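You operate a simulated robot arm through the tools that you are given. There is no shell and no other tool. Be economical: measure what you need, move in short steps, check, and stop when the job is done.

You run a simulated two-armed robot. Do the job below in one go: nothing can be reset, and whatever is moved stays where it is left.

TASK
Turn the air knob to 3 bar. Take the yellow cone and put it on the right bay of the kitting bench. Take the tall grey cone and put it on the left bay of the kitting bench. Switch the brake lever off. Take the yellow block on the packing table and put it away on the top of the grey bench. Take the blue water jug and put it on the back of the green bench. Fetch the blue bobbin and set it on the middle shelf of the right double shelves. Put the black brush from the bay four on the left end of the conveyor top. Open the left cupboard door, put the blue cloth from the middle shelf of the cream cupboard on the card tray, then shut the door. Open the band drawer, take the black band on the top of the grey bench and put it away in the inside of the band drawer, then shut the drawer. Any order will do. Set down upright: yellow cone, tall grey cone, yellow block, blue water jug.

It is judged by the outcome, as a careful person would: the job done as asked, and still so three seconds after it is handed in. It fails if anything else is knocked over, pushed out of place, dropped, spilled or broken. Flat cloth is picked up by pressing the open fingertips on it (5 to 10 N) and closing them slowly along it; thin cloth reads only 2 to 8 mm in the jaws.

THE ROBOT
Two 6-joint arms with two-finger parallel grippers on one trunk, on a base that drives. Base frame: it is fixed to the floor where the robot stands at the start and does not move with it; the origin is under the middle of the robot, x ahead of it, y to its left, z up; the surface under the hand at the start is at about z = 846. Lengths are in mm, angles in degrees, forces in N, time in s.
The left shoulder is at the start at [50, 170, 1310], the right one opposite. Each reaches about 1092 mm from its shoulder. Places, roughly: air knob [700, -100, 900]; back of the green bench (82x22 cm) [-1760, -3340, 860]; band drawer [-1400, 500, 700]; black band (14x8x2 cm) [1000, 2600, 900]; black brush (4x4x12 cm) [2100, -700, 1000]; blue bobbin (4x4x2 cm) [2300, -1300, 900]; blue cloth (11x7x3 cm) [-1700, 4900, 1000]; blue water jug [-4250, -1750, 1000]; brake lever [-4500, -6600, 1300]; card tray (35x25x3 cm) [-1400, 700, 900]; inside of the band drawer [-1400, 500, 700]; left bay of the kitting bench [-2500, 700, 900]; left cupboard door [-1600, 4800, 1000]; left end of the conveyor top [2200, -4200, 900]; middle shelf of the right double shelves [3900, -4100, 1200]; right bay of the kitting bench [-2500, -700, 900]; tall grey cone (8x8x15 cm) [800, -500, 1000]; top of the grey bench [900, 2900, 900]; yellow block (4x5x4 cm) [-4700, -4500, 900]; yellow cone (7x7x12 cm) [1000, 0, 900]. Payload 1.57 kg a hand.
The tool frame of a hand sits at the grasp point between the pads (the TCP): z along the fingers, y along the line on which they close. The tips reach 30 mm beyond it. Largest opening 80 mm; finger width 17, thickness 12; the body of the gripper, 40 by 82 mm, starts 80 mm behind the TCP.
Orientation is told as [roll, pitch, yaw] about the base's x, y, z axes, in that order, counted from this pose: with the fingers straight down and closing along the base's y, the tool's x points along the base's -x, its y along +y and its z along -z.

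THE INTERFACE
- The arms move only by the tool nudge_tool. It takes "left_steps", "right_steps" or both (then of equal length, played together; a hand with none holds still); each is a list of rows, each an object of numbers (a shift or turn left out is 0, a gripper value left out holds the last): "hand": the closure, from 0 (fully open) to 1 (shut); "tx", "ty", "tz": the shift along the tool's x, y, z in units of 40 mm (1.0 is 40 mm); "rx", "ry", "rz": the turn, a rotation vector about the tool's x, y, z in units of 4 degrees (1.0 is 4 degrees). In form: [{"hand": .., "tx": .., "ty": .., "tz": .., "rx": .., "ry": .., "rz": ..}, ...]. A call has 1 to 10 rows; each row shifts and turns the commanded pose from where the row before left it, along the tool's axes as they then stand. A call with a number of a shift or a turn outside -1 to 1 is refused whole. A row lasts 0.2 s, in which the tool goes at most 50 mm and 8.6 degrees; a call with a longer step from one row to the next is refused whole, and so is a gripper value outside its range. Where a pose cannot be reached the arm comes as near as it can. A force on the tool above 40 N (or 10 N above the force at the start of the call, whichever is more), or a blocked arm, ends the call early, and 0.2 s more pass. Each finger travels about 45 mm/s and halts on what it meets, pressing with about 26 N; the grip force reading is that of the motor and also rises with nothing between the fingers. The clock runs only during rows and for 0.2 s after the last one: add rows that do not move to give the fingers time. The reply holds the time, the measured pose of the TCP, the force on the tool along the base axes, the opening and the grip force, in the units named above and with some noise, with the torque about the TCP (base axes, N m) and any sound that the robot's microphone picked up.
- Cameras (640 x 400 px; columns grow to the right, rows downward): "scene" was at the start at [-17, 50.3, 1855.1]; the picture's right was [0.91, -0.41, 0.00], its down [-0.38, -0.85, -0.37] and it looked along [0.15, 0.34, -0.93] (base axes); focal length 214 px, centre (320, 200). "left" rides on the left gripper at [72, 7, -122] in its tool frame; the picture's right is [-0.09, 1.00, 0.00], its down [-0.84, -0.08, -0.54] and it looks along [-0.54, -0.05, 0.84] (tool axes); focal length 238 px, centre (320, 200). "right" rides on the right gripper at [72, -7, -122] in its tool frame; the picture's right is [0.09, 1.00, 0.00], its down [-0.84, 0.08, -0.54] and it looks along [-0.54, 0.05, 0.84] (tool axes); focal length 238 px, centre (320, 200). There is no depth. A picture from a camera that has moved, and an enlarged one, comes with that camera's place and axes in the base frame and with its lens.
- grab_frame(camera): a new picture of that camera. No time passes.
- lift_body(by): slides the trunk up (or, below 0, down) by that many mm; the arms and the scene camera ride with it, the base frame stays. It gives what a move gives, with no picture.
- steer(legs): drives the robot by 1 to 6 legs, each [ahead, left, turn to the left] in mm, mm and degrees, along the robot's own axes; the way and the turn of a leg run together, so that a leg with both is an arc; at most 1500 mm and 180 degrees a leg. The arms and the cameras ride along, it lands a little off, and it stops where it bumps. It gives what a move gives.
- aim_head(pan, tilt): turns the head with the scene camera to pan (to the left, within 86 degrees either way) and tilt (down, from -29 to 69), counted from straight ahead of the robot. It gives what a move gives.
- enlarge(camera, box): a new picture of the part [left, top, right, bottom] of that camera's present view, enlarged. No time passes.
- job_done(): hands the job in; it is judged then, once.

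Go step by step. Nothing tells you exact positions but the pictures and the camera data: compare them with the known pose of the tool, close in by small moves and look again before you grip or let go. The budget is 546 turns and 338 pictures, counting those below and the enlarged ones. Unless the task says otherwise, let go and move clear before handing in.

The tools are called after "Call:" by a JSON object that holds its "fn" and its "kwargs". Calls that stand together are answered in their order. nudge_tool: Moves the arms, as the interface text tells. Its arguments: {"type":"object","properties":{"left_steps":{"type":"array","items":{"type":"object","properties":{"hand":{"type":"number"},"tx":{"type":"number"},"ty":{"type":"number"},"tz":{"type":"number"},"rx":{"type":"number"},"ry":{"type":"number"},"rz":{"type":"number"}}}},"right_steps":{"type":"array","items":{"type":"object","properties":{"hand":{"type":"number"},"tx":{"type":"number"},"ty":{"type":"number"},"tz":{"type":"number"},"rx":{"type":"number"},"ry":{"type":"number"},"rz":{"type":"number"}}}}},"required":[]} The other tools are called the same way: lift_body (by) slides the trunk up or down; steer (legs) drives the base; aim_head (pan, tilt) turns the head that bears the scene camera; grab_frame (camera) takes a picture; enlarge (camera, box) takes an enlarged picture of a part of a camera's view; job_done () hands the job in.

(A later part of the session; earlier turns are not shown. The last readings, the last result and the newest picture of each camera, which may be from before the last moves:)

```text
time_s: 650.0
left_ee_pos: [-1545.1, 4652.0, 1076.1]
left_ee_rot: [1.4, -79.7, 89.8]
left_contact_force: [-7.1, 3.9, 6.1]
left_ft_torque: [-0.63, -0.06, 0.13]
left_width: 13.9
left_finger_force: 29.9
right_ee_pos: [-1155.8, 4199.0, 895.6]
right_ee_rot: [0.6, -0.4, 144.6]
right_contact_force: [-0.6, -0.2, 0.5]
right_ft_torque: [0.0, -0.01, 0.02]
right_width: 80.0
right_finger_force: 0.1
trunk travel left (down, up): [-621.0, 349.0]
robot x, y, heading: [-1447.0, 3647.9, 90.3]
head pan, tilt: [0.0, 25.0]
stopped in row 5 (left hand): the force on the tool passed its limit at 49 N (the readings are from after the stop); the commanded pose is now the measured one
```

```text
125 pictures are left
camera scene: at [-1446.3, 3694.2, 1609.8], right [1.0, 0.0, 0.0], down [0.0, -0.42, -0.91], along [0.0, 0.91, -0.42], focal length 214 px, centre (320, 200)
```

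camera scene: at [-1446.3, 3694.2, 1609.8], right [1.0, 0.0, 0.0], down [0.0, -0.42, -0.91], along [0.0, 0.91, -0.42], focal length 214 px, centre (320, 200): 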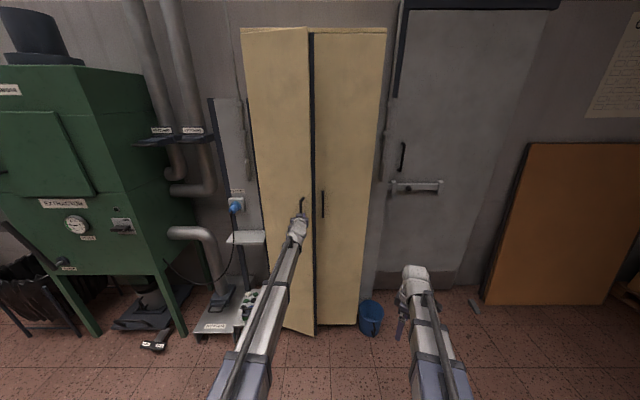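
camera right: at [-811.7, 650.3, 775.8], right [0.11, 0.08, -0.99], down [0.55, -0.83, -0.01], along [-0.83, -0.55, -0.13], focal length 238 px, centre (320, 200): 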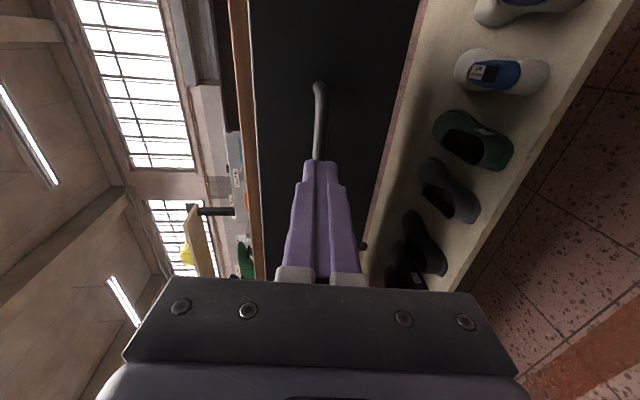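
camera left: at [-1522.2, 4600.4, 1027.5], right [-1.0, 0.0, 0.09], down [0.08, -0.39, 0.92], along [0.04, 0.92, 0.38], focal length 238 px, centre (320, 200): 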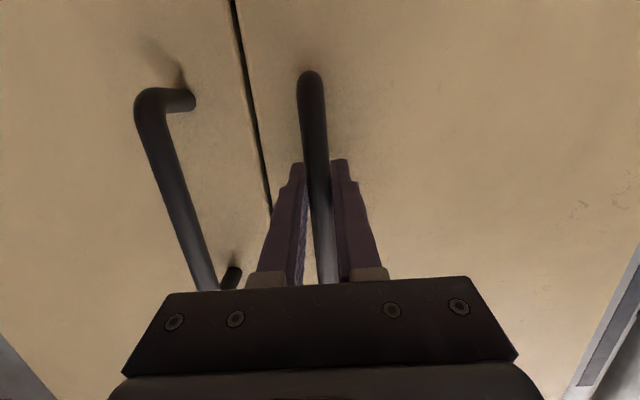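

Call:
{"fn": "nudge_tool", "kwargs": {"left_steps": [{"tz": -0.3, "tx": 0.05, "ty": 0.12}, {"tz": -0.35, "tx": 0.06, "ty": 0.15}, {"tz": -0.35, "tx": 0.06, "ty": 0.17}, {"tz": -0.35, "tx": 0.06, "ty": 0.19}, {"tz": -0.35, "tx": 0.06, "ty": 0.21}, {"tz": -0.35, "tx": 0.06, "ty": 0.23}]}}

Call:
{"fn": "nudge_tool", "kwargs": {"left_steps": [{"tz": -0.3, "tx": 0.05, "ty": 0.2}, {"tz": -0.35, "tx": 0.06, "ty": 0.25}, {"tz": -0.35, "tx": 0.06, "ty": 0.27}, {"tz": -0.35, "tx": 0.06, "ty": 0.3}, {"tz": -0.3, "tx": 0.05, "ty": 0.3}]}}

Call:
{"fn": "grab_frame", "kwargs": {"camera": "scene"}}

```text
time_s: 650.8
left_ee_pos: [-1566.1, 4616.8, 1075.2]
left_ee_rot: [1.9, -79.7, 89.7]
left_contact_force: [-5.9, 4.5, 1.1]
left_ft_torque: [-0.59, -0.12, 0.12]
left_width: 13.8
left_finger_force: 30.2
right_ee_pos: [-1155.9, 4200.7, 895.1]
right_ee_rot: [0.6, -0.4, 144.6]
right_contact_force: [-0.2, 0.2, 0.6]
right_ft_torque: [-0.01, 0.05, 0.02]
right_width: 80.0
right_finger_force: 0.1
trunk travel left (down, up): [-621.0, 349.0]
robot x, y, heading: [-1446.4, 3643.8, 89.9]
head pan, tilt: [0.0, 25.0]
stopped in row 3 (left hand): the force on the tool passed its limit at 46 N (the readings are from after the stop); the commanded pose is now the measured one
```

```text
time_s: 652.0
left_ee_pos: [-1618.4, 4550.5, 1074.2]
left_ee_rot: [1.1, -79.7, 90.3]
left_contact_force: [-20.3, 28.0, -3.0]
left_ft_torque: [0.09, 0.16, 0.27]
left_width: 13.8
left_finger_force: 30.1
right_ee_pos: [-1157.0, 4200.8, 894.7]
right_ee_rot: [0.5, -0.3, 144.5]
right_contact_force: [-1.1, 1.1, -0.6]
right_ft_torque: [-0.03, 0.03, -0.02]
right_width: 79.8
right_finger_force: 0.1
trunk travel left (down, up): [-621.0, 349.0]
robot x, y, heading: [-1445.4, 3645.5, 90.2]
head pan, tilt: [0.0, 25.0]
```

```text
124 pictures are left
camera scene: at [-1450.1, 3698.6, 1609.6], right [1.0, 0.0, 0.0], down [0.0, -0.43, -0.91], along [0.0, 0.91, -0.43], focal length 214 px, centre (320, 200)
```

scene: 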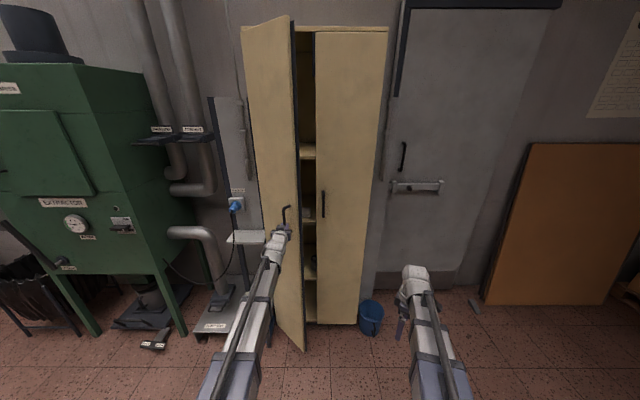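

The door is about 40 degrees open. I'll turn the hand to follow the door, then keep pulling.

Call:
{"fn": "nudge_tool", "kwargs": {"left_steps": [{"rx": 0.95, "rz": 0.17}, {"rx": 0.95, "rz": 0.17}, {"rx": 0.95, "rz": 0.17}, {"rx": 0.95, "rz": 0.17}, {"rx": 0.95, "rz": 0.17}, {"rx": 0.95, "rz": 0.17}, {"rx": 0.95, "rz": 0.17}, {"rx": 0.95, "rz": 0.17}]}}

```text
time_s: 653.8
left_ee_pos: [-1620.6, 4550.6, 1073.5]
left_ee_rot: [-0.2, -79.3, 65.0]
left_contact_force: [-19.8, 26.5, 16.6]
left_ft_torque: [0.31, 0.25, 0.59]
left_width: 13.6
left_finger_force: 30.3
left hand out of reach, approached as far as the arm can: row 2
right_ee_pos: [-1157.0, 4200.2, 895.9]
right_ee_rot: [0.6, -0.3, 144.5]
right_contact_force: [0.3, 0.6, -0.2]
right_ft_torque: [0.03, -0.01, 0.01]
right_width: 79.8
right_finger_force: 0.0
trunk travel left (down, up): [-621.0, 349.0]
robot x, y, heading: [-1448.3, 3642.2, 90.1]
head pan, tilt: [0.0, 25.0]
```

Call:
{"fn": "nudge_tool", "kwargs": {"left_steps": [{"tz": -0.4, "tx": 0.07, "ty": 0.1}, {"tz": -0.4, "tx": 0.07, "ty": 0.13}, {"tz": -0.4, "tx": 0.07, "ty": 0.17}, {"tz": -0.4, "tx": 0.07, "ty": 0.2}, {"tz": -0.4, "tx": 0.07, "ty": 0.24}, {"tz": -0.4, "tx": 0.07, "ty": 0.28}]}}

Call:
{"fn": "grab_frame", "kwargs": {"camera": "scene"}}

```text
time_s: 654.2
left_ee_pos: [-1634.2, 4542.5, 1073.0]
left_ee_rot: [1.0, -79.1, 64.3]
left_contact_force: [-3.8, 4.9, -9.5]
left_ft_torque: [-0.51, 0.27, 0.3]
left_width: 13.9
left_finger_force: 30.5
right_ee_pos: [-1156.1, 4201.4, 894.1]
right_ee_rot: [0.6, -0.4, 144.6]
right_contact_force: [-0.2, -0.5, -0.2]
right_ft_torque: [0.02, 0.0, 0.02]
right_width: 79.9
right_finger_force: 0.0
trunk travel left (down, up): [-621.0, 349.0]
robot x, y, heading: [-1444.0, 3642.4, 90.2]
head pan, tilt: [0.0, 25.0]
stopped in row 2 (left hand): the force on the tool passed its limit at 50 N (the readings are from after the stop); the commanded pose is now the measured one
```

```text
123 pictures are left
camera scene: at [-1447.2, 3696.7, 1609.1], right [1.0, 0.0, 0.0], down [0.0, -0.42, -0.91], along [0.0, 0.91, -0.42], focal length 214 px, centre (320, 200)
```

scene: 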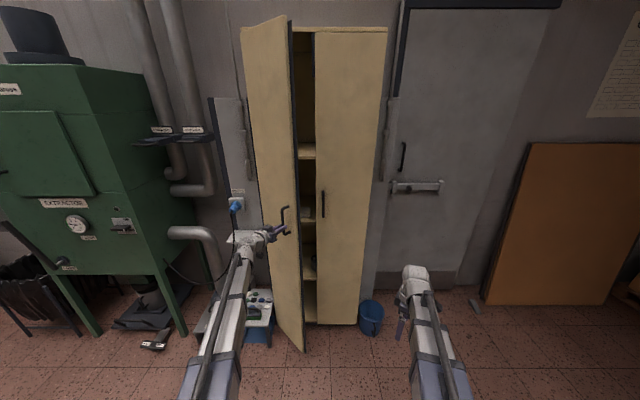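

Call:
{"fn": "nudge_tool", "kwargs": {"left_steps": [{"tz": -0.3, "tx": 0.05, "ty": 0.2}, {"tz": -0.3, "tx": 0.05, "ty": 0.22}, {"tz": -0.3, "tx": 0.05, "ty": 0.25}, {"tz": -0.3, "tx": 0.05, "ty": 0.27}]}}

Call:
{"fn": "nudge_tool", "kwargs": {"left_steps": [{"tz": -0.3, "tx": 0.05, "ty": 0.25}, {"tz": -0.3, "tx": 0.05, "ty": 0.27}, {"tz": -0.3, "tx": 0.05, "ty": 0.29}, {"tz": -0.3, "tx": 0.05, "ty": 0.31}]}}

Call:
{"fn": "nudge_tool", "kwargs": {"left_steps": [{"tz": -0.3, "tx": 0.05, "ty": 0.3}, {"tz": -0.3, "tx": 0.05, "ty": 0.33}, {"tz": -0.3, "tx": 0.05, "ty": 0.36}, {"tz": -0.3, "tx": 0.05, "ty": 0.38}]}}

Call:
{"fn": "grab_frame", "kwargs": {"camera": "scene"}}

```text
time_s: 655.2
left_ee_pos: [-1686.4, 4513.7, 1072.7]
left_ee_rot: [0.4, -79.1, 64.9]
left_contact_force: [-2.6, 4.1, -14.8]
left_ft_torque: [-0.28, 0.35, 0.18]
left_width: 13.9
left_finger_force: 30.6
right_ee_pos: [-1156.5, 4201.3, 895.1]
right_ee_rot: [0.7, -0.3, 144.6]
right_contact_force: [0.4, 0.5, 0.1]
right_ft_torque: [-0.02, 0.03, 0.03]
right_width: 79.7
right_finger_force: 0.1
trunk travel left (down, up): [-621.0, 349.0]
robot x, y, heading: [-1448.2, 3646.1, 90.2]
head pan, tilt: [0.0, 25.0]
```

```text
time_s: 656.2
left_ee_pos: [-1749.5, 4490.8, 1073.5]
left_ee_rot: [-0.4, -79.4, 65.6]
left_contact_force: [-4.2, 32.8, 0.1]
left_ft_torque: [0.02, 0.04, 0.46]
left_width: 13.5
left_finger_force: 30.7
right_ee_pos: [-1156.7, 4202.9, 894.8]
right_ee_rot: [0.7, -0.3, 144.5]
right_contact_force: [-0.3, 0.2, 0.2]
right_ft_torque: [-0.07, 0.0, -0.01]
right_width: 79.9
right_finger_force: 0.0
trunk travel left (down, up): [-621.0, 349.0]
robot x, y, heading: [-1448.2, 3645.4, 90.3]
head pan, tilt: [0.0, 25.0]
```

```text
time_s: 657.2
left_ee_pos: [-1815.3, 4464.1, 1075.4]
left_ee_rot: [0.4, -79.5, 64.8]
left_contact_force: [-0.8, 0.2, -0.5]
left_ft_torque: [-0.03, 0.01, -0.02]
left_width: 0.1
left_finger_force: 21.4
left hand out of reach, approached as far as the arm can: row 1
right_ee_pos: [-1156.3, 4199.9, 896.8]
right_ee_rot: [0.5, -0.4, 144.5]
right_contact_force: [0.1, -0.6, 0.3]
right_ft_torque: [0.01, 0.04, 0.0]
right_width: 80.0
right_finger_force: 0.1
trunk travel left (down, up): [-621.0, 349.0]
robot x, y, heading: [-1446.8, 3642.2, 90.4]
head pan, tilt: [0.0, 25.0]
```

```text
122 pictures are left
camera scene: at [-1447.4, 3694.5, 1609.9], right [1.0, 0.0, 0.0], down [0.0, -0.42, -0.91], along [0.0, 0.91, -0.42], focal length 214 px, centre (320, 200)
```

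scene: 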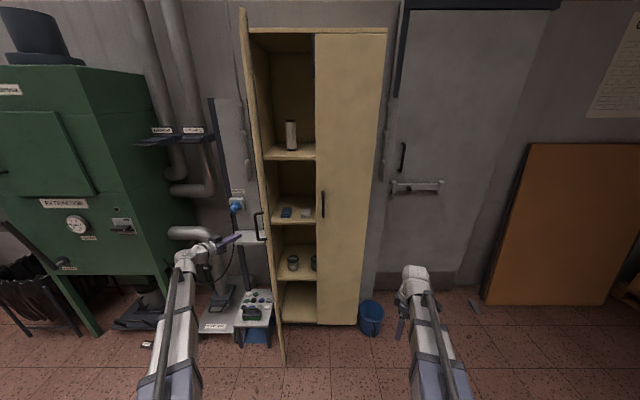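

The hand slipped off, but the door is open nearly 80 degrees and the blue cloth shows on the middle shelf. Enlarging.

Call:
{"fn": "enlarge", "kwargs": {"camera": "scene", "box": [230, 130, 350, 240]}}

```text
3.64 times, centred on (290, 185) of scene
camera zoom: at [-1447.4, 3694.5, 1609.9], right [1.0, 0.0, 0.0], down [0.0, -0.42, -0.91], along [0.0, 0.91, -0.42], focal length 780 px, centre (429, 254)
```

zoom: 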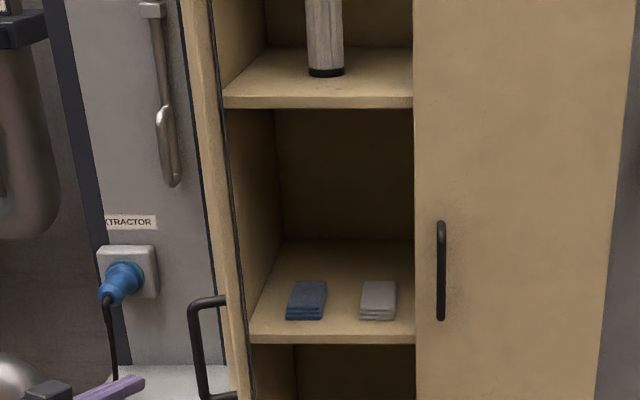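

The folded blue cloth sits at about [-1654,4875] on the shelf at z≈967. I'll use the left arm: back off a little and restore the left hand to fingers-down.

Call:
{"fn": "steer", "kwargs": {"legs": [[-150, 0, 0]]}}

Call:
{"fn": "nudge_tool", "kwargs": {"left_steps": [{"ry": 1, "hand": 0.5}, {"ry": 1, "hand": 0}, {"ry": 1}, {"ry": 1}, {"ry": 1}, {"ry": 1}, {"ry": 1}, {"ry": 1}, {"ry": 1}, {"ry": 1}]}}

Call:
{"fn": "nudge_tool", "kwargs": {"left_steps": [{"ry": 1}, {"ry": 1}, {"ry": 1}, {"ry": 1}, {"ry": 1}, {"ry": 1}, {"ry": 1}, {"ry": 1}, {"ry": 1}, {"ry": 0.85}]}}

Call:
{"fn": "nudge_tool", "kwargs": {"left_steps": [{"rz": -1}, {"rz": -1}, {"rz": -1}, {"rz": -1}, {"rz": -1}, {"rz": -1}, {"rz": -0.4}]}}

Call:
{"fn": "lift_body", "kwargs": {"by": 170}}

Call:
{"fn": "grab_frame", "kwargs": {"camera": "scene"}}

```text
time_s: 658.6
left_ee_pos: [-1813.8, 4315.6, 1076.1]
left_ee_rot: [0.6, -79.5, 64.4]
left_contact_force: [-0.1, -1.0, 0.8]
left_ft_torque: [0.0, 0.01, 0.04]
left_width: 0.0
left_finger_force: 21.3
right_ee_pos: [-1155.1, 4049.7, 897.1]
right_ee_rot: [0.4, -0.5, 144.4]
right_contact_force: [1.0, 0.2, 0.8]
right_ft_torque: [0.02, 0.0, -0.01]
right_width: 80.0
right_finger_force: 0.0
trunk travel left (down, up): [-621.0, 349.0]
robot x, y, heading: [-1444.8, 3496.2, 90.0]
head pan, tilt: [0.0, 25.0]
```

```text
time_s: 660.8
left_ee_pos: [-1812.8, 4315.1, 945.8]
left_ee_rot: [0.3, -39.4, 65.0]
left_contact_force: [-0.2, -0.1, -0.1]
left_ft_torque: [0.02, 0.02, -0.03]
left_width: 80.0
left_finger_force: 0.0
left hand out of reach, approached as far as the arm can: row 1, 2, 3, 4, 5, 6, 7, 8, 9, 10
right_ee_pos: [-1154.3, 4050.6, 894.5]
right_ee_rot: [0.4, -0.4, 144.4]
right_contact_force: [0.7, 1.1, -0.4]
right_ft_torque: [0.03, -0.02, -0.01]
right_width: 80.0
right_finger_force: 0.0
trunk travel left (down, up): [-621.0, 349.0]
robot x, y, heading: [-1447.8, 3494.8, 90.0]
head pan, tilt: [0.0, 25.0]
```

```text
time_s: 663.0
left_ee_pos: [-1812.6, 4315.5, 896.0]
left_ee_rot: [0.1, 0.1, 65.2]
left_contact_force: [-0.1, 0.2, 0.4]
left_ft_torque: [-0.02, 0.0, 0.0]
left_width: 79.8
left_finger_force: 0.1
left hand out of reach, approached as far as the arm can: row 1, 2, 3, 4, 5, 6, 7, 9
right_ee_pos: [-1154.8, 4051.4, 895.3]
right_ee_rot: [0.5, -0.4, 144.4]
right_contact_force: [-0.2, 0.3, 0.4]
right_ft_torque: [-0.03, -0.02, 0.02]
right_width: 79.9
right_finger_force: 0.1
trunk travel left (down, up): [-621.0, 349.0]
robot x, y, heading: [-1447.3, 3493.8, 90.0]
head pan, tilt: [0.0, 25.0]
```

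```text
time_s: 664.6
left_ee_pos: [-1814.1, 4316.1, 896.0]
left_ee_rot: [0.0, 0.0, 90.8]
left_contact_force: [-0.4, 0.4, 0.0]
left_ft_torque: [-0.04, -0.03, 0.0]
left_width: 80.0
left_finger_force: 0.1
right_ee_pos: [-1155.8, 4050.3, 896.8]
right_ee_rot: [0.5, -0.4, 144.3]
right_contact_force: [0.5, 0.2, -0.5]
right_ft_torque: [0.0, -0.01, 0.03]
right_width: 80.0
right_finger_force: 0.1
trunk travel left (down, up): [-621.0, 349.0]
robot x, y, heading: [-1443.9, 3496.1, 90.2]
head pan, tilt: [0.0, 25.0]
```

```text
time_s: 666.5
left_ee_pos: [-1814.2, 4316.9, 1065.5]
left_ee_rot: [0.1, 0.0, 90.6]
left_contact_force: [0.0, -0.7, 0.9]
left_ft_torque: [0.0, -0.02, 0.01]
left_width: 80.1
left_finger_force: 0.0
right_ee_pos: [-1155.8, 4050.7, 1066.8]
right_ee_rot: [0.4, -0.4, 144.4]
right_contact_force: [0.7, -1.2, -0.5]
right_ft_torque: [0.01, -0.01, 0.01]
right_width: 79.7
right_finger_force: 0.1
trunk travel left (down, up): [-791.0, 179.0]
robot x, y, heading: [-1445.4, 3493.1, 90.3]
head pan, tilt: [0.0, 25.0]
```

```text
120 pictures are left
camera scene: at [-1446.7, 3545.8, 1779.9], right [1.0, 0.0, 0.0], down [0.0, -0.42, -0.91], along [0.0, 0.91, -0.42], focal length 214 px, centre (320, 200)
```

scene: 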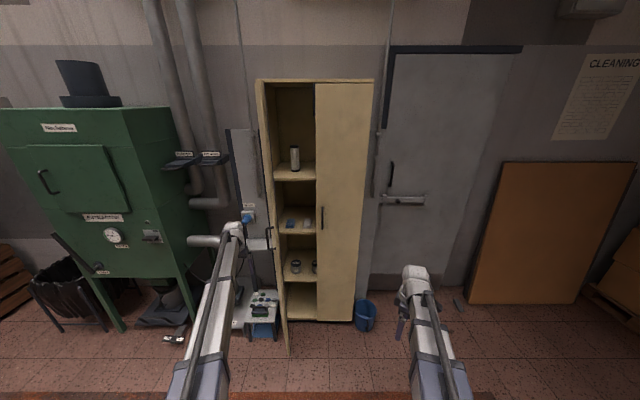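

The door now stands about 85–90 degrees open. I'll line up the left hand with the cloth, tilt it forward so the wrist stays outside the cupboard, and drive in.

Call:
{"fn": "nudge_tool", "kwargs": {"left_steps": [{"ty": -1}, {"ty": -1}, {"ty": -1}, {"ty": -1}]}}

Call:
{"fn": "nudge_tool", "kwargs": {"left_steps": [{"ry": -1}, {"ry": -1}, {"ry": -1}, {"ry": -1}, {"ry": -1}, {"ry": -1}, {"ry": -1}, {"ry": -1}, {"ry": -1}]}}

Call:
{"fn": "steer", "kwargs": {"legs": [[330, 0, 0]]}}

Call:
{"fn": "grab_frame", "kwargs": {"camera": "left"}}

Call:
{"fn": "grab_frame", "kwargs": {"camera": "scene"}}

```text
time_s: 667.5
left_ee_pos: [-1653.1, 4320.0, 1065.5]
left_ee_rot: [0.1, 0.0, 90.7]
left_contact_force: [-0.4, 0.7, 0.7]
left_ft_torque: [-0.04, 0.0, 0.01]
left_width: 80.0
left_finger_force: 0.0
right_ee_pos: [-1154.5, 4051.5, 1066.2]
right_ee_rot: [0.6, -0.4, 144.5]
right_contact_force: [-0.6, 0.4, -0.6]
right_ft_torque: [0.0, 0.06, 0.02]
right_width: 80.1
right_finger_force: 0.1
trunk travel left (down, up): [-791.0, 179.0]
robot x, y, heading: [-1445.3, 3495.4, 89.8]
head pan, tilt: [0.0, 25.0]
```

```text
time_s: 669.5
left_ee_pos: [-1654.4, 4319.5, 1108.2]
left_ee_rot: [0.1, -36.0, 90.6]
left_contact_force: [0.7, -0.7, -0.2]
left_ft_torque: [0.02, 0.03, -0.02]
left_width: 79.9
left_finger_force: 0.1
left hand out of reach, approached as far as the arm can: row 3, 4, 5, 6, 7, 8, 9
right_ee_pos: [-1155.7, 4050.0, 1066.3]
right_ee_rot: [0.5, -0.4, 144.4]
right_contact_force: [-0.3, 0.1, -0.4]
right_ft_torque: [0.0, 0.03, -0.02]
right_width: 79.8
right_finger_force: 0.0
trunk travel left (down, up): [-791.0, 179.0]
robot x, y, heading: [-1445.9, 3493.1, 90.4]
head pan, tilt: [0.0, 25.0]
```

```text
time_s: 671.1
left_ee_pos: [-1656.3, 4510.3, 1107.2]
left_ee_rot: [0.2, -35.4, 90.7]
left_contact_force: [1.9, -3.4, 1.0]
left_ft_torque: [0.31, 0.2, 0.13]
left_width: 79.8
left_finger_force: 0.0
right_ee_pos: [-1157.7, 4252.3, 1064.7]
right_ee_rot: [0.5, -0.5, 144.8]
right_contact_force: [-0.5, 0.5, -0.3]
right_ft_torque: [0.02, 0.03, -0.02]
right_width: 80.2
right_finger_force: 0.2
trunk travel left (down, up): [-791.0, 179.0]
robot x, y, heading: [-1447.8, 3694.4, 90.2]
head pan, tilt: [0.0, 25.0]
stopped in leg 1: the force on the tool passed its limit at 131 N (the readings are from after the stop); the commanded pose is now the measured one
```

```text
119 pictures are left
camera left: at [-1661.3, 4381.9, 1164.1], right [-1.0, 0.06, 0.06], down [0.07, 0.37, 0.93], along [0.04, 0.93, -0.37], focal length 238 px, centre (320, 200)
```

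left: 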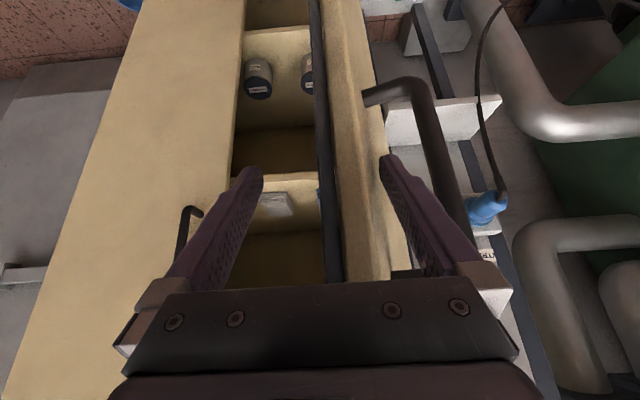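

```text
118 pictures are left
camera scene: at [-1445.8, 3745.0, 1779.8], right [1.0, 0.01, 0.0], down [0.0, -0.42, -0.91], along [-0.01, 0.91, -0.42], focal length 214 px, centre (320, 200)
```

scene: 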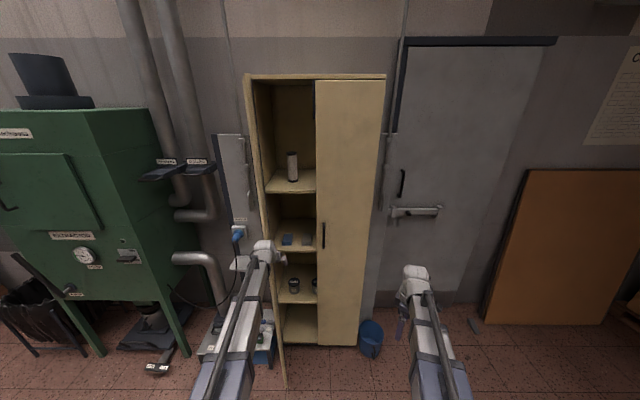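

The hand met the door's free edge: the door is only about 55 degrees open. I'll back off, go inside the edge, and push it further open from within.

Call:
{"fn": "steer", "kwargs": {"legs": [[-80, 0, 0]]}}

Call:
{"fn": "nudge_tool", "kwargs": {"left_steps": [{"ty": -0.9, "hand": 1}, {"ty": -0.9}, {"ty": -0.9}]}}

Call:
{"fn": "steer", "kwargs": {"legs": [[180, 0, 0]]}}

Call:
{"fn": "grab_frame", "kwargs": {"camera": "left"}}

```text
time_s: 672.2
left_ee_pos: [-1659.4, 4428.7, 1107.2]
left_ee_rot: [0.1, -35.5, 90.9]
left_contact_force: [-0.1, -1.4, 0.3]
left_ft_torque: [0.03, 0.0, 0.0]
left_width: 80.2
left_finger_force: 0.0
right_ee_pos: [-1160.9, 4170.2, 1067.8]
right_ee_rot: [0.5, -0.6, 145.0]
right_contact_force: [0.6, -0.6, 0.4]
right_ft_torque: [0.01, 0.01, 0.0]
right_width: 80.1
right_finger_force: 0.1
trunk travel left (down, up): [-791.0, 179.0]
robot x, y, heading: [-1443.9, 3617.4, 90.5]
head pan, tilt: [0.0, 25.0]
```

```text
time_s: 673.0
left_ee_pos: [-1550.0, 4431.7, 1107.4]
left_ee_rot: [0.2, -35.4, 90.9]
left_contact_force: [-0.5, 0.3, -0.7]
left_ft_torque: [0.02, 0.03, 0.0]
left_width: 10.0
left_finger_force: 0.5
right_ee_pos: [-1161.2, 4172.9, 1066.5]
right_ee_rot: [0.7, -0.5, 145.0]
right_contact_force: [0.1, -0.3, 0.8]
right_ft_torque: [-0.01, 0.01, 0.01]
right_width: 80.0
right_finger_force: 0.1
trunk travel left (down, up): [-791.0, 179.0]
robot x, y, heading: [-1445.1, 3615.6, 90.8]
head pan, tilt: [0.0, 25.0]
```

```text
time_s: 674.5
left_ee_pos: [-1555.7, 4616.9, 1105.4]
left_ee_rot: [0.1, -35.4, 91.1]
left_contact_force: [0.2, 0.6, -0.4]
left_ft_torque: [-0.01, 0.02, -0.03]
left_width: 0.0
left_finger_force: 21.9
right_ee_pos: [-1165.6, 4360.0, 1065.7]
right_ee_rot: [0.6, -0.4, 145.2]
right_contact_force: [0.1, 0.1, -0.1]
right_ft_torque: [0.0, 0.03, 0.02]
right_width: 79.7
right_finger_force: 0.1
trunk travel left (down, up): [-791.0, 179.0]
robot x, y, heading: [-1449.9, 3799.5, 91.1]
head pan, tilt: [0.0, 25.0]
```

```text
117 pictures are left
camera left: at [-1561.4, 4487.8, 1163.0], right [-1.0, 0.05, 0.05], down [0.07, 0.37, 0.93], along [0.03, 0.93, -0.37], focal length 238 px, centre (320, 200)
```

left: 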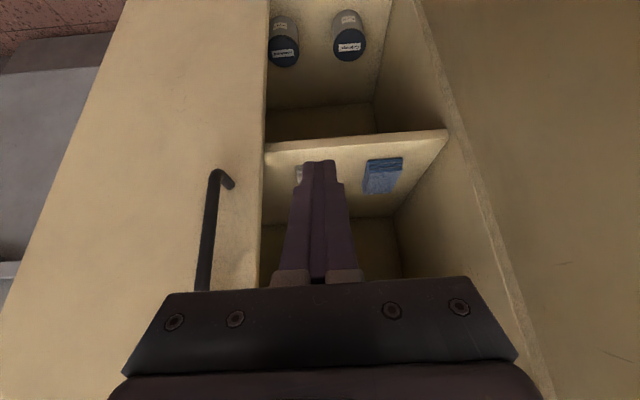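

Inside now; the cloth shows between shelf edges. I'll push the door leftward.

Call:
{"fn": "nudge_tool", "kwargs": {"left_steps": [{"ty": 0.7}, {"ty": 0.7}, {"ty": 0.7}, {"ty": 0.7}, {"ty": 0.7}, {"ty": 0.7}, {"ty": 0.7}]}}

Call:
{"fn": "grab_frame", "kwargs": {"camera": "left"}}

Call:
{"fn": "grab_frame", "kwargs": {"camera": "scene"}}

```text
time_s: 676.1
left_ee_pos: [-1728.7, 4609.6, 1106.0]
left_ee_rot: [-0.7, -35.2, 90.6]
left_contact_force: [13.7, 1.8, 1.6]
left_ft_torque: [-0.17, 1.16, 0.37]
left_width: 0.0
left_finger_force: 21.8
right_ee_pos: [-1164.7, 4357.0, 1066.6]
right_ee_rot: [0.6, -0.3, 145.1]
right_contact_force: [-0.1, -0.2, -0.1]
right_ft_torque: [0.0, -0.07, 0.0]
right_width: 80.0
right_finger_force: 0.1
trunk travel left (down, up): [-791.0, 179.0]
robot x, y, heading: [-1449.8, 3797.8, 90.8]
head pan, tilt: [0.0, 25.0]
stopped in row 7 (left hand): the force on the tool passed its limit at 54 N (the readings are from after the stop); the commanded pose is now the measured one
```

```text
116 pictures are left
camera left: at [-1736.3, 4480.8, 1164.1], right [-1.0, 0.07, 0.04], down [0.07, 0.37, 0.93], along [0.05, 0.93, -0.38], focal length 238 px, centre (320, 200)
```

left: 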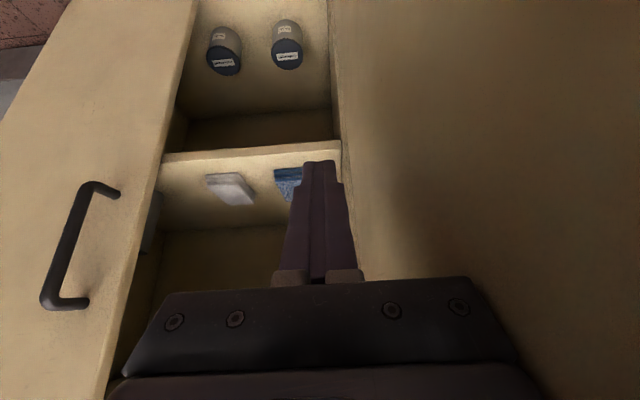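

```text
115 pictures are left
camera scene: at [-1450.3, 3848.8, 1780.1], right [1.0, 0.01, 0.0], down [0.01, -0.42, -0.91], along [-0.01, 0.91, -0.42], focal length 214 px, centre (320, 200)
```

scene: 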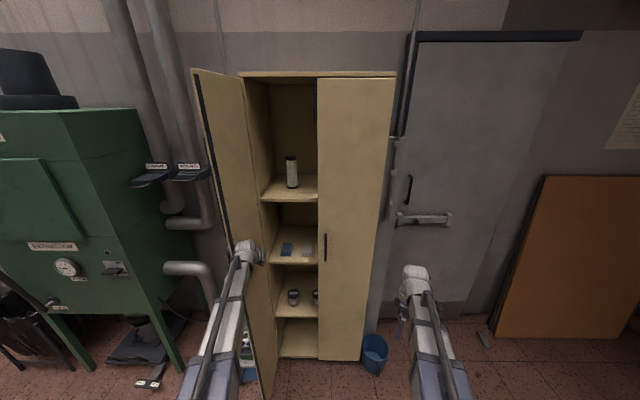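

The door is now well past 90 degrees. I'll line up with the cloth, half open the fingers, lower, and move in above it.

Call:
{"fn": "nudge_tool", "kwargs": {"left_steps": [{"ty": -0.6, "hand": 0.3}, {"ty": -0.6}, {"ty": -0.6}]}}

Call:
{"fn": "steer", "kwargs": {"legs": [[70, 0, -0.8]]}}

Call:
{"fn": "lift_body", "kwargs": {"by": -50}}

Call:
{"fn": "grab_frame", "kwargs": {"camera": "left"}}

```text
time_s: 676.9
left_ee_pos: [-1659.6, 4610.8, 1106.0]
left_ee_rot: [-0.5, -35.3, 90.6]
left_contact_force: [0.9, -0.3, 1.0]
left_ft_torque: [-0.01, 0.0, 0.05]
left_width: 55.9
left_finger_force: 0.1
right_ee_pos: [-1164.4, 4357.5, 1065.9]
right_ee_rot: [0.6, -0.5, 145.1]
right_contact_force: [-0.1, 1.0, 0.0]
right_ft_torque: [0.0, 0.02, 0.02]
right_width: 79.6
right_finger_force: 0.1
trunk travel left (down, up): [-791.0, 179.0]
robot x, y, heading: [-1447.6, 3795.7, 90.7]
head pan, tilt: [0.0, 25.0]
```

```text
time_s: 677.9
left_ee_pos: [-1648.9, 4685.3, 1105.3]
left_ee_rot: [-0.5, -35.1, 90.0]
left_contact_force: [0.5, 0.5, -0.4]
left_ft_torque: [-0.02, -0.01, 0.03]
left_width: 55.8
left_finger_force: 0.0
right_ee_pos: [-1158.0, 4425.8, 1064.9]
right_ee_rot: [0.6, -0.4, 144.4]
right_contact_force: [0.0, 0.8, -0.7]
right_ft_torque: [-0.05, -0.01, 0.0]
right_width: 80.1
right_finger_force: 0.1
trunk travel left (down, up): [-791.0, 179.0]
robot x, y, heading: [-1448.7, 3869.0, 90.0]
head pan, tilt: [0.0, 25.0]
```

```text
time_s: 678.8
left_ee_pos: [-1650.4, 4683.7, 1056.2]
left_ee_rot: [-0.5, -35.2, 90.0]
left_contact_force: [-0.7, -0.4, 0.4]
left_ft_torque: [0.01, -0.01, 0.0]
left_width: 56.2
left_finger_force: 0.1
right_ee_pos: [-1158.3, 4424.6, 1015.5]
right_ee_rot: [0.6, -0.4, 144.5]
right_contact_force: [0.7, 0.4, -0.3]
right_ft_torque: [-0.04, 0.0, 0.01]
right_width: 80.1
right_finger_force: 0.0
trunk travel left (down, up): [-741.0, 229.0]
robot x, y, heading: [-1448.0, 3867.5, 89.9]
head pan, tilt: [0.0, 25.0]
```

```text
114 pictures are left
camera left: at [-1658.5, 4554.6, 1113.9], right [-1.0, 0.08, 0.05], down [0.07, 0.37, 0.93], along [0.06, 0.93, -0.38], focal length 238 px, centre (320, 200)
```

left: 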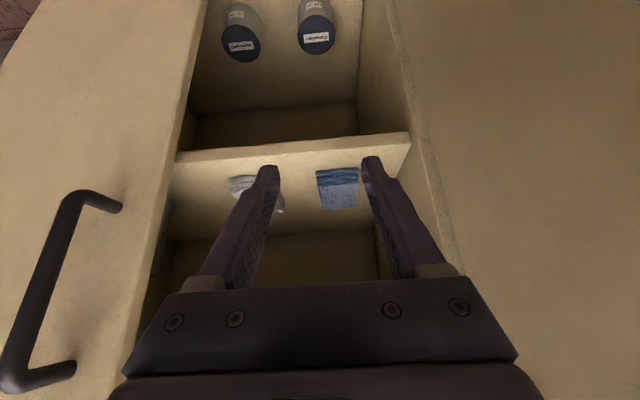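

Call:
{"fn": "nudge_tool", "kwargs": {"left_steps": [{"ty": 0.2, "tz": 0.54, "tx": -0.77}, {"ty": 0.2, "tz": 0.54, "tx": -0.77}, {"tz": 0.56, "tx": -0.8}, {"tz": 0.56, "tx": -0.8}]}}

Call:
{"fn": "grab_frame", "kwargs": {"camera": "left"}}

Call:
{"fn": "enlarge", "kwargs": {"camera": "scene", "box": [220, 170, 340, 290]}}

```text
time_s: 679.8
left_ee_pos: [-1664.7, 4837.4, 1056.8]
left_ee_rot: [-0.5, -35.2, 90.0]
left_contact_force: [-0.2, -0.5, -0.2]
left_ft_torque: [-0.05, 0.0, -0.02]
left_width: 56.0
left_finger_force: 0.0
right_ee_pos: [-1158.3, 4423.6, 1015.5]
right_ee_rot: [0.6, -0.4, 144.4]
right_contact_force: [0.3, 0.2, -0.2]
right_ft_torque: [0.03, -0.01, 0.02]
right_width: 80.0
right_finger_force: 0.0
trunk travel left (down, up): [-741.0, 229.0]
robot x, y, heading: [-1449.9, 3867.2, 90.2]
head pan, tilt: [0.0, 25.0]
```

```text
113 pictures are left
camera left: at [-1673.0, 4709.9, 1113.5], right [-1.0, 0.08, 0.05], down [0.07, 0.37, 0.93], along [0.06, 0.93, -0.37], focal length 238 px, centre (320, 200)
```

left: 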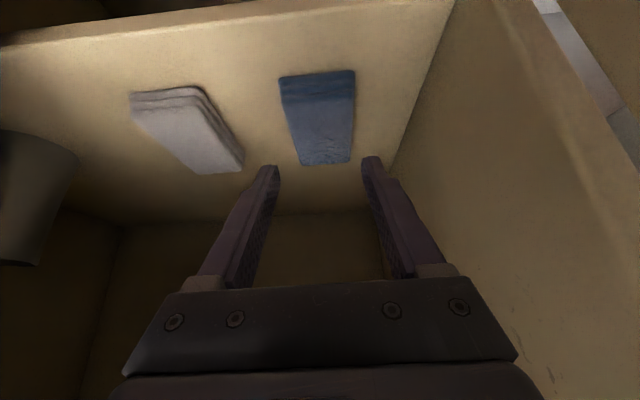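

```text
3.33 times, centred on (280, 230) of scene
camera zoom: at [-1450.0, 3919.8, 1729.9], right [1.0, 0.0, 0.0], down [0.0, -0.42, -0.91], along [0.0, 0.91, -0.42], focal length 715 px, centre (453, 100)
```

zoom: 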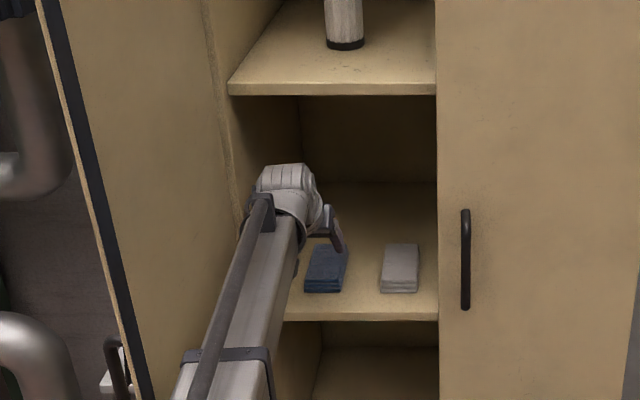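

The cloth is a folded stack about 55 mm wide and centred at x≈-1667, y≈4875. I'll straddle it with open fingers and close across it.

Call:
{"fn": "nudge_tool", "kwargs": {"left_steps": [{"hand": 0, "tz": 0.29, "tx": -0.41, "ty": 0.06}, {}, {}]}}

Call:
{"fn": "lift_body", "kwargs": {"by": -45}}

Call:
{"fn": "grab_frame", "kwargs": {"camera": "left"}}

```text
time_s: 680.6
left_ee_pos: [-1666.5, 4858.7, 1056.6]
left_ee_rot: [-0.5, -35.2, 90.1]
left_contact_force: [0.7, 0.4, 0.1]
left_ft_torque: [0.0, -0.02, 0.01]
left_width: 80.0
left_finger_force: 0.0
right_ee_pos: [-1156.8, 4423.5, 1014.8]
right_ee_rot: [0.6, -0.5, 144.4]
right_contact_force: [0.2, -0.5, 0.9]
right_ft_torque: [0.02, -0.01, 0.0]
right_width: 79.9
right_finger_force: 0.1
trunk travel left (down, up): [-741.0, 229.0]
robot x, y, heading: [-1445.9, 3868.1, 90.0]
head pan, tilt: [0.0, 25.0]
```

```text
time_s: 681.5
left_ee_pos: [-1666.5, 4858.2, 1011.8]
left_ee_rot: [-0.6, -35.2, 90.1]
left_contact_force: [0.3, -0.1, 0.5]
left_ft_torque: [0.0, 0.03, 0.04]
left_width: 79.8
left_finger_force: 0.0
right_ee_pos: [-1157.4, 4423.3, 970.9]
right_ee_rot: [0.6, -0.5, 144.3]
right_contact_force: [-0.8, -0.4, -0.4]
right_ft_torque: [0.05, 0.0, 0.0]
right_width: 80.0
right_finger_force: 0.1
trunk travel left (down, up): [-696.0, 274.0]
robot x, y, heading: [-1448.7, 3871.8, 90.1]
head pan, tilt: [0.0, 25.0]
```

```text
111 pictures are left
camera left: at [-1675.5, 4729.7, 1069.0], right [-1.0, 0.08, 0.05], down [0.07, 0.37, 0.93], along [0.06, 0.93, -0.37], focal length 238 px, centre (320, 200)
```

left: 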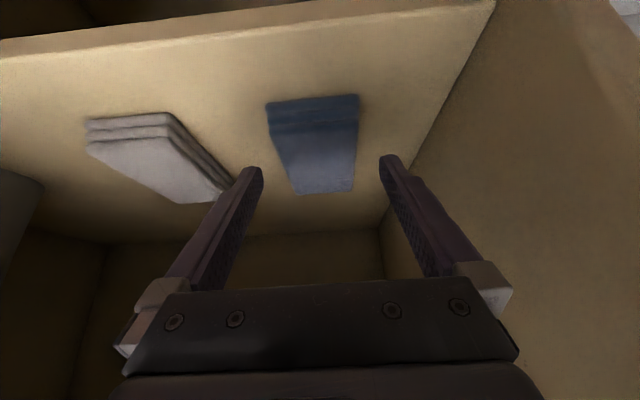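

Call:
{"fn": "nudge_tool", "kwargs": {"left_steps": [{"tz": 0.22, "tx": -0.31}]}}

Call:
{"fn": "lift_body", "kwargs": {"by": -22}}

Call:
{"fn": "nudge_tool", "kwargs": {"left_steps": [{"hand": 0.1}, {"hand": 0.2}, {"hand": 0.3}, {"hand": 0.4}, {"hand": 0.55}, {"hand": 0.7}, {"hand": 0.85}, {}, {}]}}

Call:
{"fn": "grab_frame", "kwargs": {"camera": "left"}}

```text
time_s: 681.9
left_ee_pos: [-1667.0, 4873.2, 1011.0]
left_ee_rot: [-0.6, -35.2, 90.0]
left_contact_force: [-0.5, 0.0, -0.1]
left_ft_torque: [0.03, 0.0, -0.03]
left_width: 80.0
left_finger_force: 0.1
right_ee_pos: [-1158.3, 4423.6, 970.2]
right_ee_rot: [0.6, -0.4, 144.4]
right_contact_force: [0.0, -0.8, 0.1]
right_ft_torque: [0.02, -0.02, -0.04]
right_width: 80.0
right_finger_force: 0.0
trunk travel left (down, up): [-696.0, 274.0]
robot x, y, heading: [-1448.6, 3869.2, 90.1]
head pan, tilt: [0.0, 25.0]
```

```text
time_s: 682.6
left_ee_pos: [-1665.6, 4872.9, 989.2]
left_ee_rot: [-0.7, -35.3, 89.9]
left_contact_force: [0.4, -0.3, -0.3]
left_ft_torque: [-0.04, 0.02, 0.0]
left_width: 80.0
left_finger_force: 0.1
right_ee_pos: [-1158.2, 4424.2, 949.0]
right_ee_rot: [0.7, -0.3, 144.4]
right_contact_force: [-0.1, -0.2, 0.6]
right_ft_torque: [0.02, -0.04, -0.03]
right_width: 80.2
right_finger_force: 0.1
trunk travel left (down, up): [-674.0, 296.0]
robot x, y, heading: [-1448.2, 3869.6, 90.0]
head pan, tilt: [0.0, 25.0]
```

```text
time_s: 684.6
left_ee_pos: [-1666.9, 4872.8, 989.5]
left_ee_rot: [-0.5, -35.3, 90.0]
left_contact_force: [1.0, -0.5, 1.3]
left_ft_torque: [0.07, 0.04, 0.01]
left_width: 61.1
left_finger_force: 25.8
right_ee_pos: [-1156.8, 4424.7, 949.8]
right_ee_rot: [0.7, -0.5, 144.3]
right_contact_force: [0.4, 0.5, 0.1]
right_ft_torque: [0.02, 0.02, -0.01]
right_width: 80.1
right_finger_force: 0.0
trunk travel left (down, up): [-674.0, 296.0]
robot x, y, heading: [-1447.2, 3872.2, 89.8]
head pan, tilt: [0.0, 25.0]
```

```text
110 pictures are left
camera left: at [-1675.6, 4744.8, 1046.9], right [-1.0, 0.08, 0.05], down [0.07, 0.37, 0.93], along [0.06, 0.93, -0.37], focal length 238 px, centre (320, 200)
```

left: 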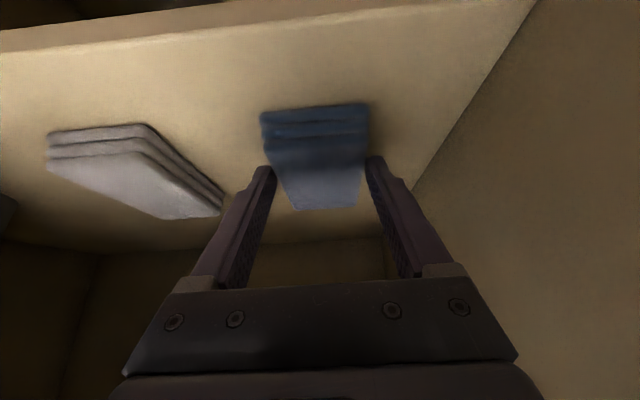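

It holds like a firm block at 61 mm. Lifting a little.

Call:
{"fn": "lift_body", "kwargs": {"by": 40}}

Call:
{"fn": "grab_frame", "kwargs": {"camera": "left"}}

```text
time_s: 685.4
left_ee_pos: [-1667.6, 4874.2, 1029.3]
left_ee_rot: [-0.5, -35.2, 90.0]
left_contact_force: [0.1, 0.0, 0.2]
left_ft_torque: [0.02, -0.01, 0.01]
left_width: 61.0
left_finger_force: 25.8
right_ee_pos: [-1157.7, 4424.3, 987.9]
right_ee_rot: [0.6, -0.4, 144.4]
right_contact_force: [0.2, 0.2, 0.2]
right_ft_torque: [0.01, -0.02, -0.02]
right_width: 80.0
right_finger_force: 0.0
trunk travel left (down, up): [-714.0, 256.0]
robot x, y, heading: [-1446.7, 3867.0, 89.7]
head pan, tilt: [0.0, 25.0]
```

```text
109 pictures are left
camera left: at [-1675.6, 4745.0, 1086.7], right [-1.0, 0.08, 0.05], down [0.07, 0.37, 0.93], along [0.06, 0.93, -0.37], focal length 238 px, centre (320, 200)
```

left: 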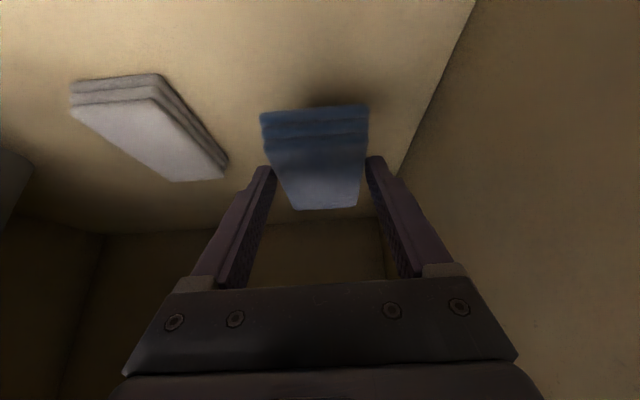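

The cloth is lifted. I'll draw it out of the cupboard, back away, and raise a little.

Call:
{"fn": "nudge_tool", "kwargs": {"left_steps": [{"tz": -0.45, "tx": 0.64}, {"tz": -0.55, "tx": 0.79}, {"tz": -0.55, "tx": 0.79}, {"tz": -0.55, "tx": 0.79}, {"tz": -0.55, "tx": 0.79}, {"tz": -0.55, "tx": 0.79}, {"tz": -0.55, "tx": 0.79}, {"tz": -0.55, "tx": 0.79}]}}

Call:
{"fn": "steer", "kwargs": {"legs": [[-250, 0, 0]]}}

Call:
{"fn": "grab_frame", "kwargs": {"camera": "scene"}}

```text
time_s: 687.2
left_ee_pos: [-1668.9, 4571.7, 1030.3]
left_ee_rot: [-0.6, -35.2, 90.0]
left_contact_force: [0.4, -1.3, -0.3]
left_ft_torque: [-0.09, -0.01, -0.01]
left_width: 61.0
left_finger_force: 25.9
left hand out of reach, approached as far as the arm can: row 2, 4
right_ee_pos: [-1157.5, 4423.5, 989.4]
right_ee_rot: [0.5, -0.5, 144.4]
right_contact_force: [0.2, -0.4, 0.5]
right_ft_torque: [0.03, 0.0, 0.02]
right_width: 79.9
right_finger_force: 0.0
trunk travel left (down, up): [-714.0, 256.0]
robot x, y, heading: [-1449.9, 3870.5, 90.0]
head pan, tilt: [0.0, 25.0]
```

```text
time_s: 689.0
left_ee_pos: [-1672.7, 4320.3, 1029.6]
left_ee_rot: [-0.6, -35.4, 90.3]
left_contact_force: [-1.1, 0.1, 0.0]
left_ft_torque: [-0.05, 0.02, -0.01]
left_width: 61.1
left_finger_force: 26.1
right_ee_pos: [-1160.7, 4172.0, 989.0]
right_ee_rot: [0.5, -0.5, 144.7]
right_contact_force: [-0.3, 0.3, -0.4]
right_ft_torque: [0.04, 0.0, -0.01]
right_width: 80.0
right_finger_force: 0.1
trunk travel left (down, up): [-714.0, 256.0]
robot x, y, heading: [-1451.4, 3613.5, 90.3]
head pan, tilt: [0.0, 25.0]
```

```text
108 pictures are left
camera scene: at [-1449.4, 3665.9, 1703.0], right [1.0, 0.01, 0.0], down [0.0, -0.42, -0.91], along [0.0, 0.91, -0.42], focal length 214 px, centre (320, 200)
```

scene: 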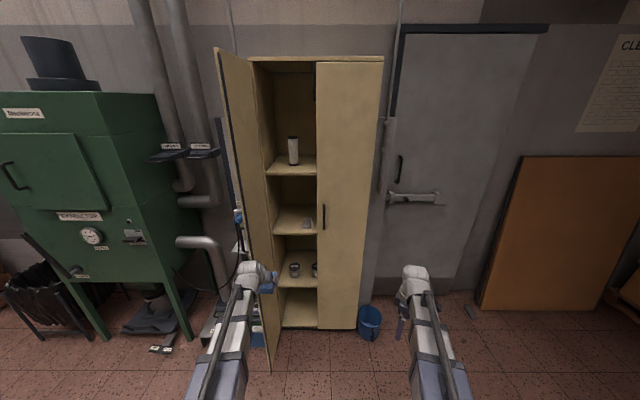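

I now measure the left door as x -1765…-1467, 298 wide, standing at about 94 degrees. I'll park the left hand with the cloth to my left, raise above handle height, and use the right hand to push the door from outside.

Call:
{"fn": "nudge_tool", "kwargs": {"left_steps": [{"ty": 0.8, "tz": -0.47, "tx": 0.67}, {"ty": 0.8, "tz": -0.47, "tx": 0.67}, {"ty": 0.8, "tz": -0.47, "tx": 0.67}, {"ty": 0.8, "tz": -0.47, "tx": 0.67}, {"ty": 0.8, "tz": -0.47, "tx": 0.67}, {"ty": 0.8, "tz": -0.47, "tx": 0.67}, {"ty": 0.8, "tz": -0.47, "tx": 0.67}, {"ty": 0.8, "tz": -0.47, "tx": 0.67}, {"ty": 0.8, "tz": -0.47, "tx": 0.67}, {"ty": 0.8, "tz": -0.47, "tx": 0.67}]}}

Call:
{"fn": "lift_body", "kwargs": {"by": 230}}

Call:
{"fn": "steer", "kwargs": {"legs": [[0, 250, 0], [180, 0, 0]]}}

Call:
{"fn": "nudge_tool", "kwargs": {"right_steps": [{"tx": -0.83, "ty": 0.59, "hand": 1}, {"tx": -0.83, "ty": 0.59}, {"tx": -0.83, "ty": 0.59}, {"tx": -0.83, "ty": 0.59}, {"tx": -0.83, "ty": 0.59}, {"tx": -0.83, "ty": 0.59}, {"tx": -0.83, "ty": 0.59}, {"tx": -0.83, "ty": 0.59}, {"tx": -0.83, "ty": 0.59}, {"tx": -0.83, "ty": 0.59}]}}

Call:
{"fn": "grab_frame", "kwargs": {"camera": "scene"}}

```text
time_s: 691.2
left_ee_pos: [-1991.2, 3997.6, 1029.7]
left_ee_rot: [-0.6, -35.3, 90.1]
left_contact_force: [-0.9, -0.4, -0.6]
left_ft_torque: [0.02, 0.0, 0.0]
left_width: 61.2
left_finger_force: 25.8
left hand out of reach, approached as far as the arm can: row 2
right_ee_pos: [-1160.5, 4173.3, 990.0]
right_ee_rot: [0.5, -0.5, 144.7]
right_contact_force: [0.4, -0.2, -0.1]
right_ft_torque: [0.02, -0.03, 0.01]
right_width: 80.1
right_finger_force: 0.2
trunk travel left (down, up): [-714.0, 256.0]
robot x, y, heading: [-1448.9, 3619.2, 90.1]
head pan, tilt: [0.0, 25.0]
```

```text
time_s: 693.6
left_ee_pos: [-1990.9, 3997.2, 1259.6]
left_ee_rot: [-0.6, -35.2, 90.4]
left_contact_force: [0.5, -0.5, -0.5]
left_ft_torque: [-0.01, 0.01, 0.01]
left_width: 61.1
left_finger_force: 26.2
right_ee_pos: [-1160.6, 4173.0, 1218.0]
right_ee_rot: [0.6, -0.4, 144.7]
right_contact_force: [0.7, -0.1, -0.6]
right_ft_torque: [0.0, -0.01, 0.01]
right_width: 80.1
right_finger_force: 0.1
trunk travel left (down, up): [-944.0, 26.0]
robot x, y, heading: [-1444.9, 3616.8, 90.5]
head pan, tilt: [0.0, 25.0]
```

```text
time_s: 696.6
left_ee_pos: [-2243.5, 4186.2, 1259.7]
left_ee_rot: [-0.5, -35.3, 90.1]
left_contact_force: [-0.4, 0.5, -0.3]
left_ft_torque: [-0.03, -0.03, 0.02]
left_width: 61.1
left_finger_force: 25.8
right_ee_pos: [-1412.0, 4359.2, 1218.0]
right_ee_rot: [0.7, -0.4, 144.4]
right_contact_force: [-0.2, 0.3, 0.0]
right_ft_torque: [-0.02, -0.03, 0.04]
right_width: 80.3
right_finger_force: 0.1
trunk travel left (down, up): [-944.0, 26.0]
robot x, y, heading: [-1703.4, 3802.7, 90.2]
head pan, tilt: [0.0, 25.0]
```

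```text
time_s: 698.8
left_ee_pos: [-2244.2, 4183.8, 1258.8]
left_ee_rot: [-0.5, -35.4, 90.2]
left_contact_force: [0.1, 0.3, -0.1]
left_ft_torque: [0.0, -0.04, -0.01]
left_width: 61.0
left_finger_force: 25.8
right_ee_pos: [-1823.2, 4358.3, 1219.6]
right_ee_rot: [0.5, -0.4, 144.5]
right_contact_force: [0.3, 1.1, 0.0]
right_ft_torque: [0.04, -0.03, -0.02]
right_width: 0.0
right_finger_force: 21.6
right hand out of reach, approached as far as the arm can: row 2, 10
trunk travel left (down, up): [-944.0, 26.0]
robot x, y, heading: [-1701.5, 3803.3, 90.3]
head pan, tilt: [0.0, 25.0]
```

```text
107 pictures are left
camera scene: at [-1703.8, 3852.5, 1932.9], right [1.0, 0.0, 0.0], down [0.0, -0.42, -0.91], along [0.0, 0.91, -0.42], focal length 214 px, centre (320, 200)
```

scene: 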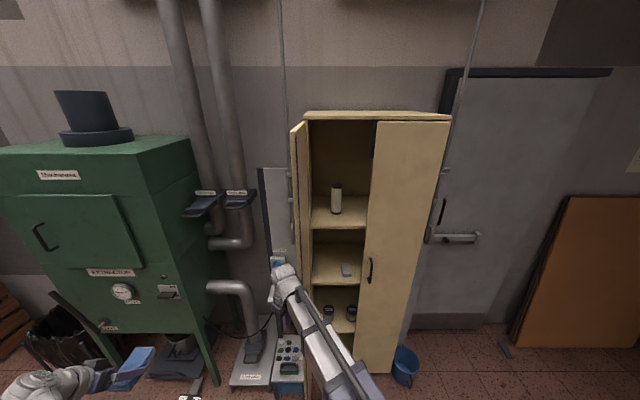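

Call:
{"fn": "nudge_tool", "kwargs": {"right_steps": [{"tx": -0.75, "ty": 0.53}, {"tx": -0.75, "ty": 0.53}, {"tx": -0.49, "ty": -0.69}, {"tx": -0.49, "ty": -0.69}, {"tx": -0.49, "ty": -0.69}, {"tx": -0.49, "ty": -0.69}, {"tx": -0.49, "ty": -0.69}]}}

Call:
{"fn": "grab_frame", "kwargs": {"camera": "right"}}

Call:
{"fn": "grab_frame", "kwargs": {"camera": "scene"}}

```text
time_s: 700.4
left_ee_pos: [-2243.9, 4184.3, 1259.6]
left_ee_rot: [-0.6, -35.3, 90.1]
left_contact_force: [-0.2, -0.2, -0.1]
left_ft_torque: [-0.01, -0.02, 0.02]
left_width: 60.9
left_finger_force: 26.2
right_ee_pos: [-1892.7, 4529.9, 1217.3]
right_ee_rot: [0.6, -0.4, 144.4]
right_contact_force: [-0.3, -0.3, 0.0]
right_ft_torque: [0.0, 0.0, 0.0]
right_width: 0.0
right_finger_force: 21.6
trunk travel left (down, up): [-944.0, 26.0]
robot x, y, heading: [-1707.8, 3804.5, 90.2]
head pan, tilt: [0.0, 25.0]
```

```text
106 pictures are left
camera right: at [-1829.2, 4492.6, 1339.3], right [-0.5, -0.86, 0.01], down [-0.72, 0.42, 0.55], along [-0.48, 0.27, -0.84], focal length 238 px, centre (320, 200)
```

right: 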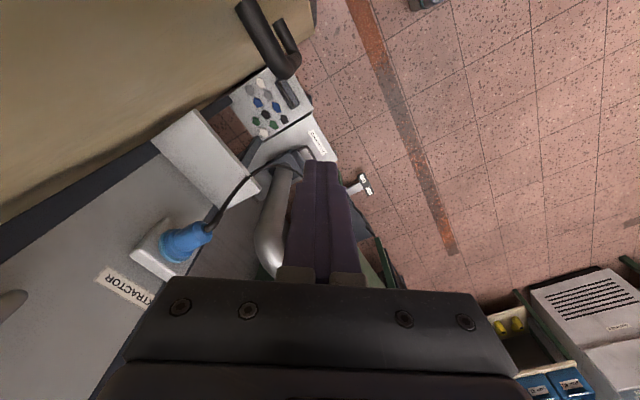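

```text
105 pictures are left
camera scene: at [-1702.6, 3853.7, 1932.9], right [1.0, 0.0, 0.0], down [0.0, -0.42, -0.91], along [0.0, 0.91, -0.42], focal length 214 px, centre (320, 200)
```

scene: 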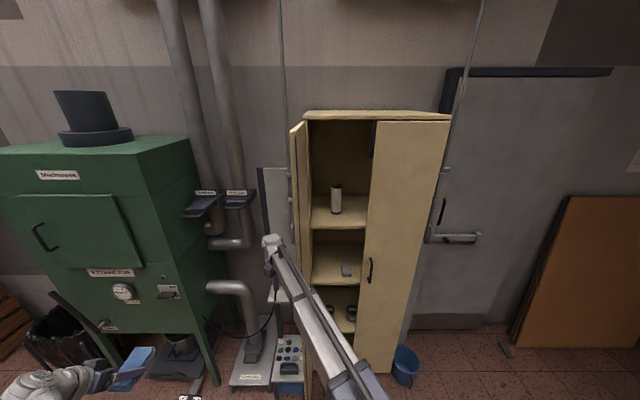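

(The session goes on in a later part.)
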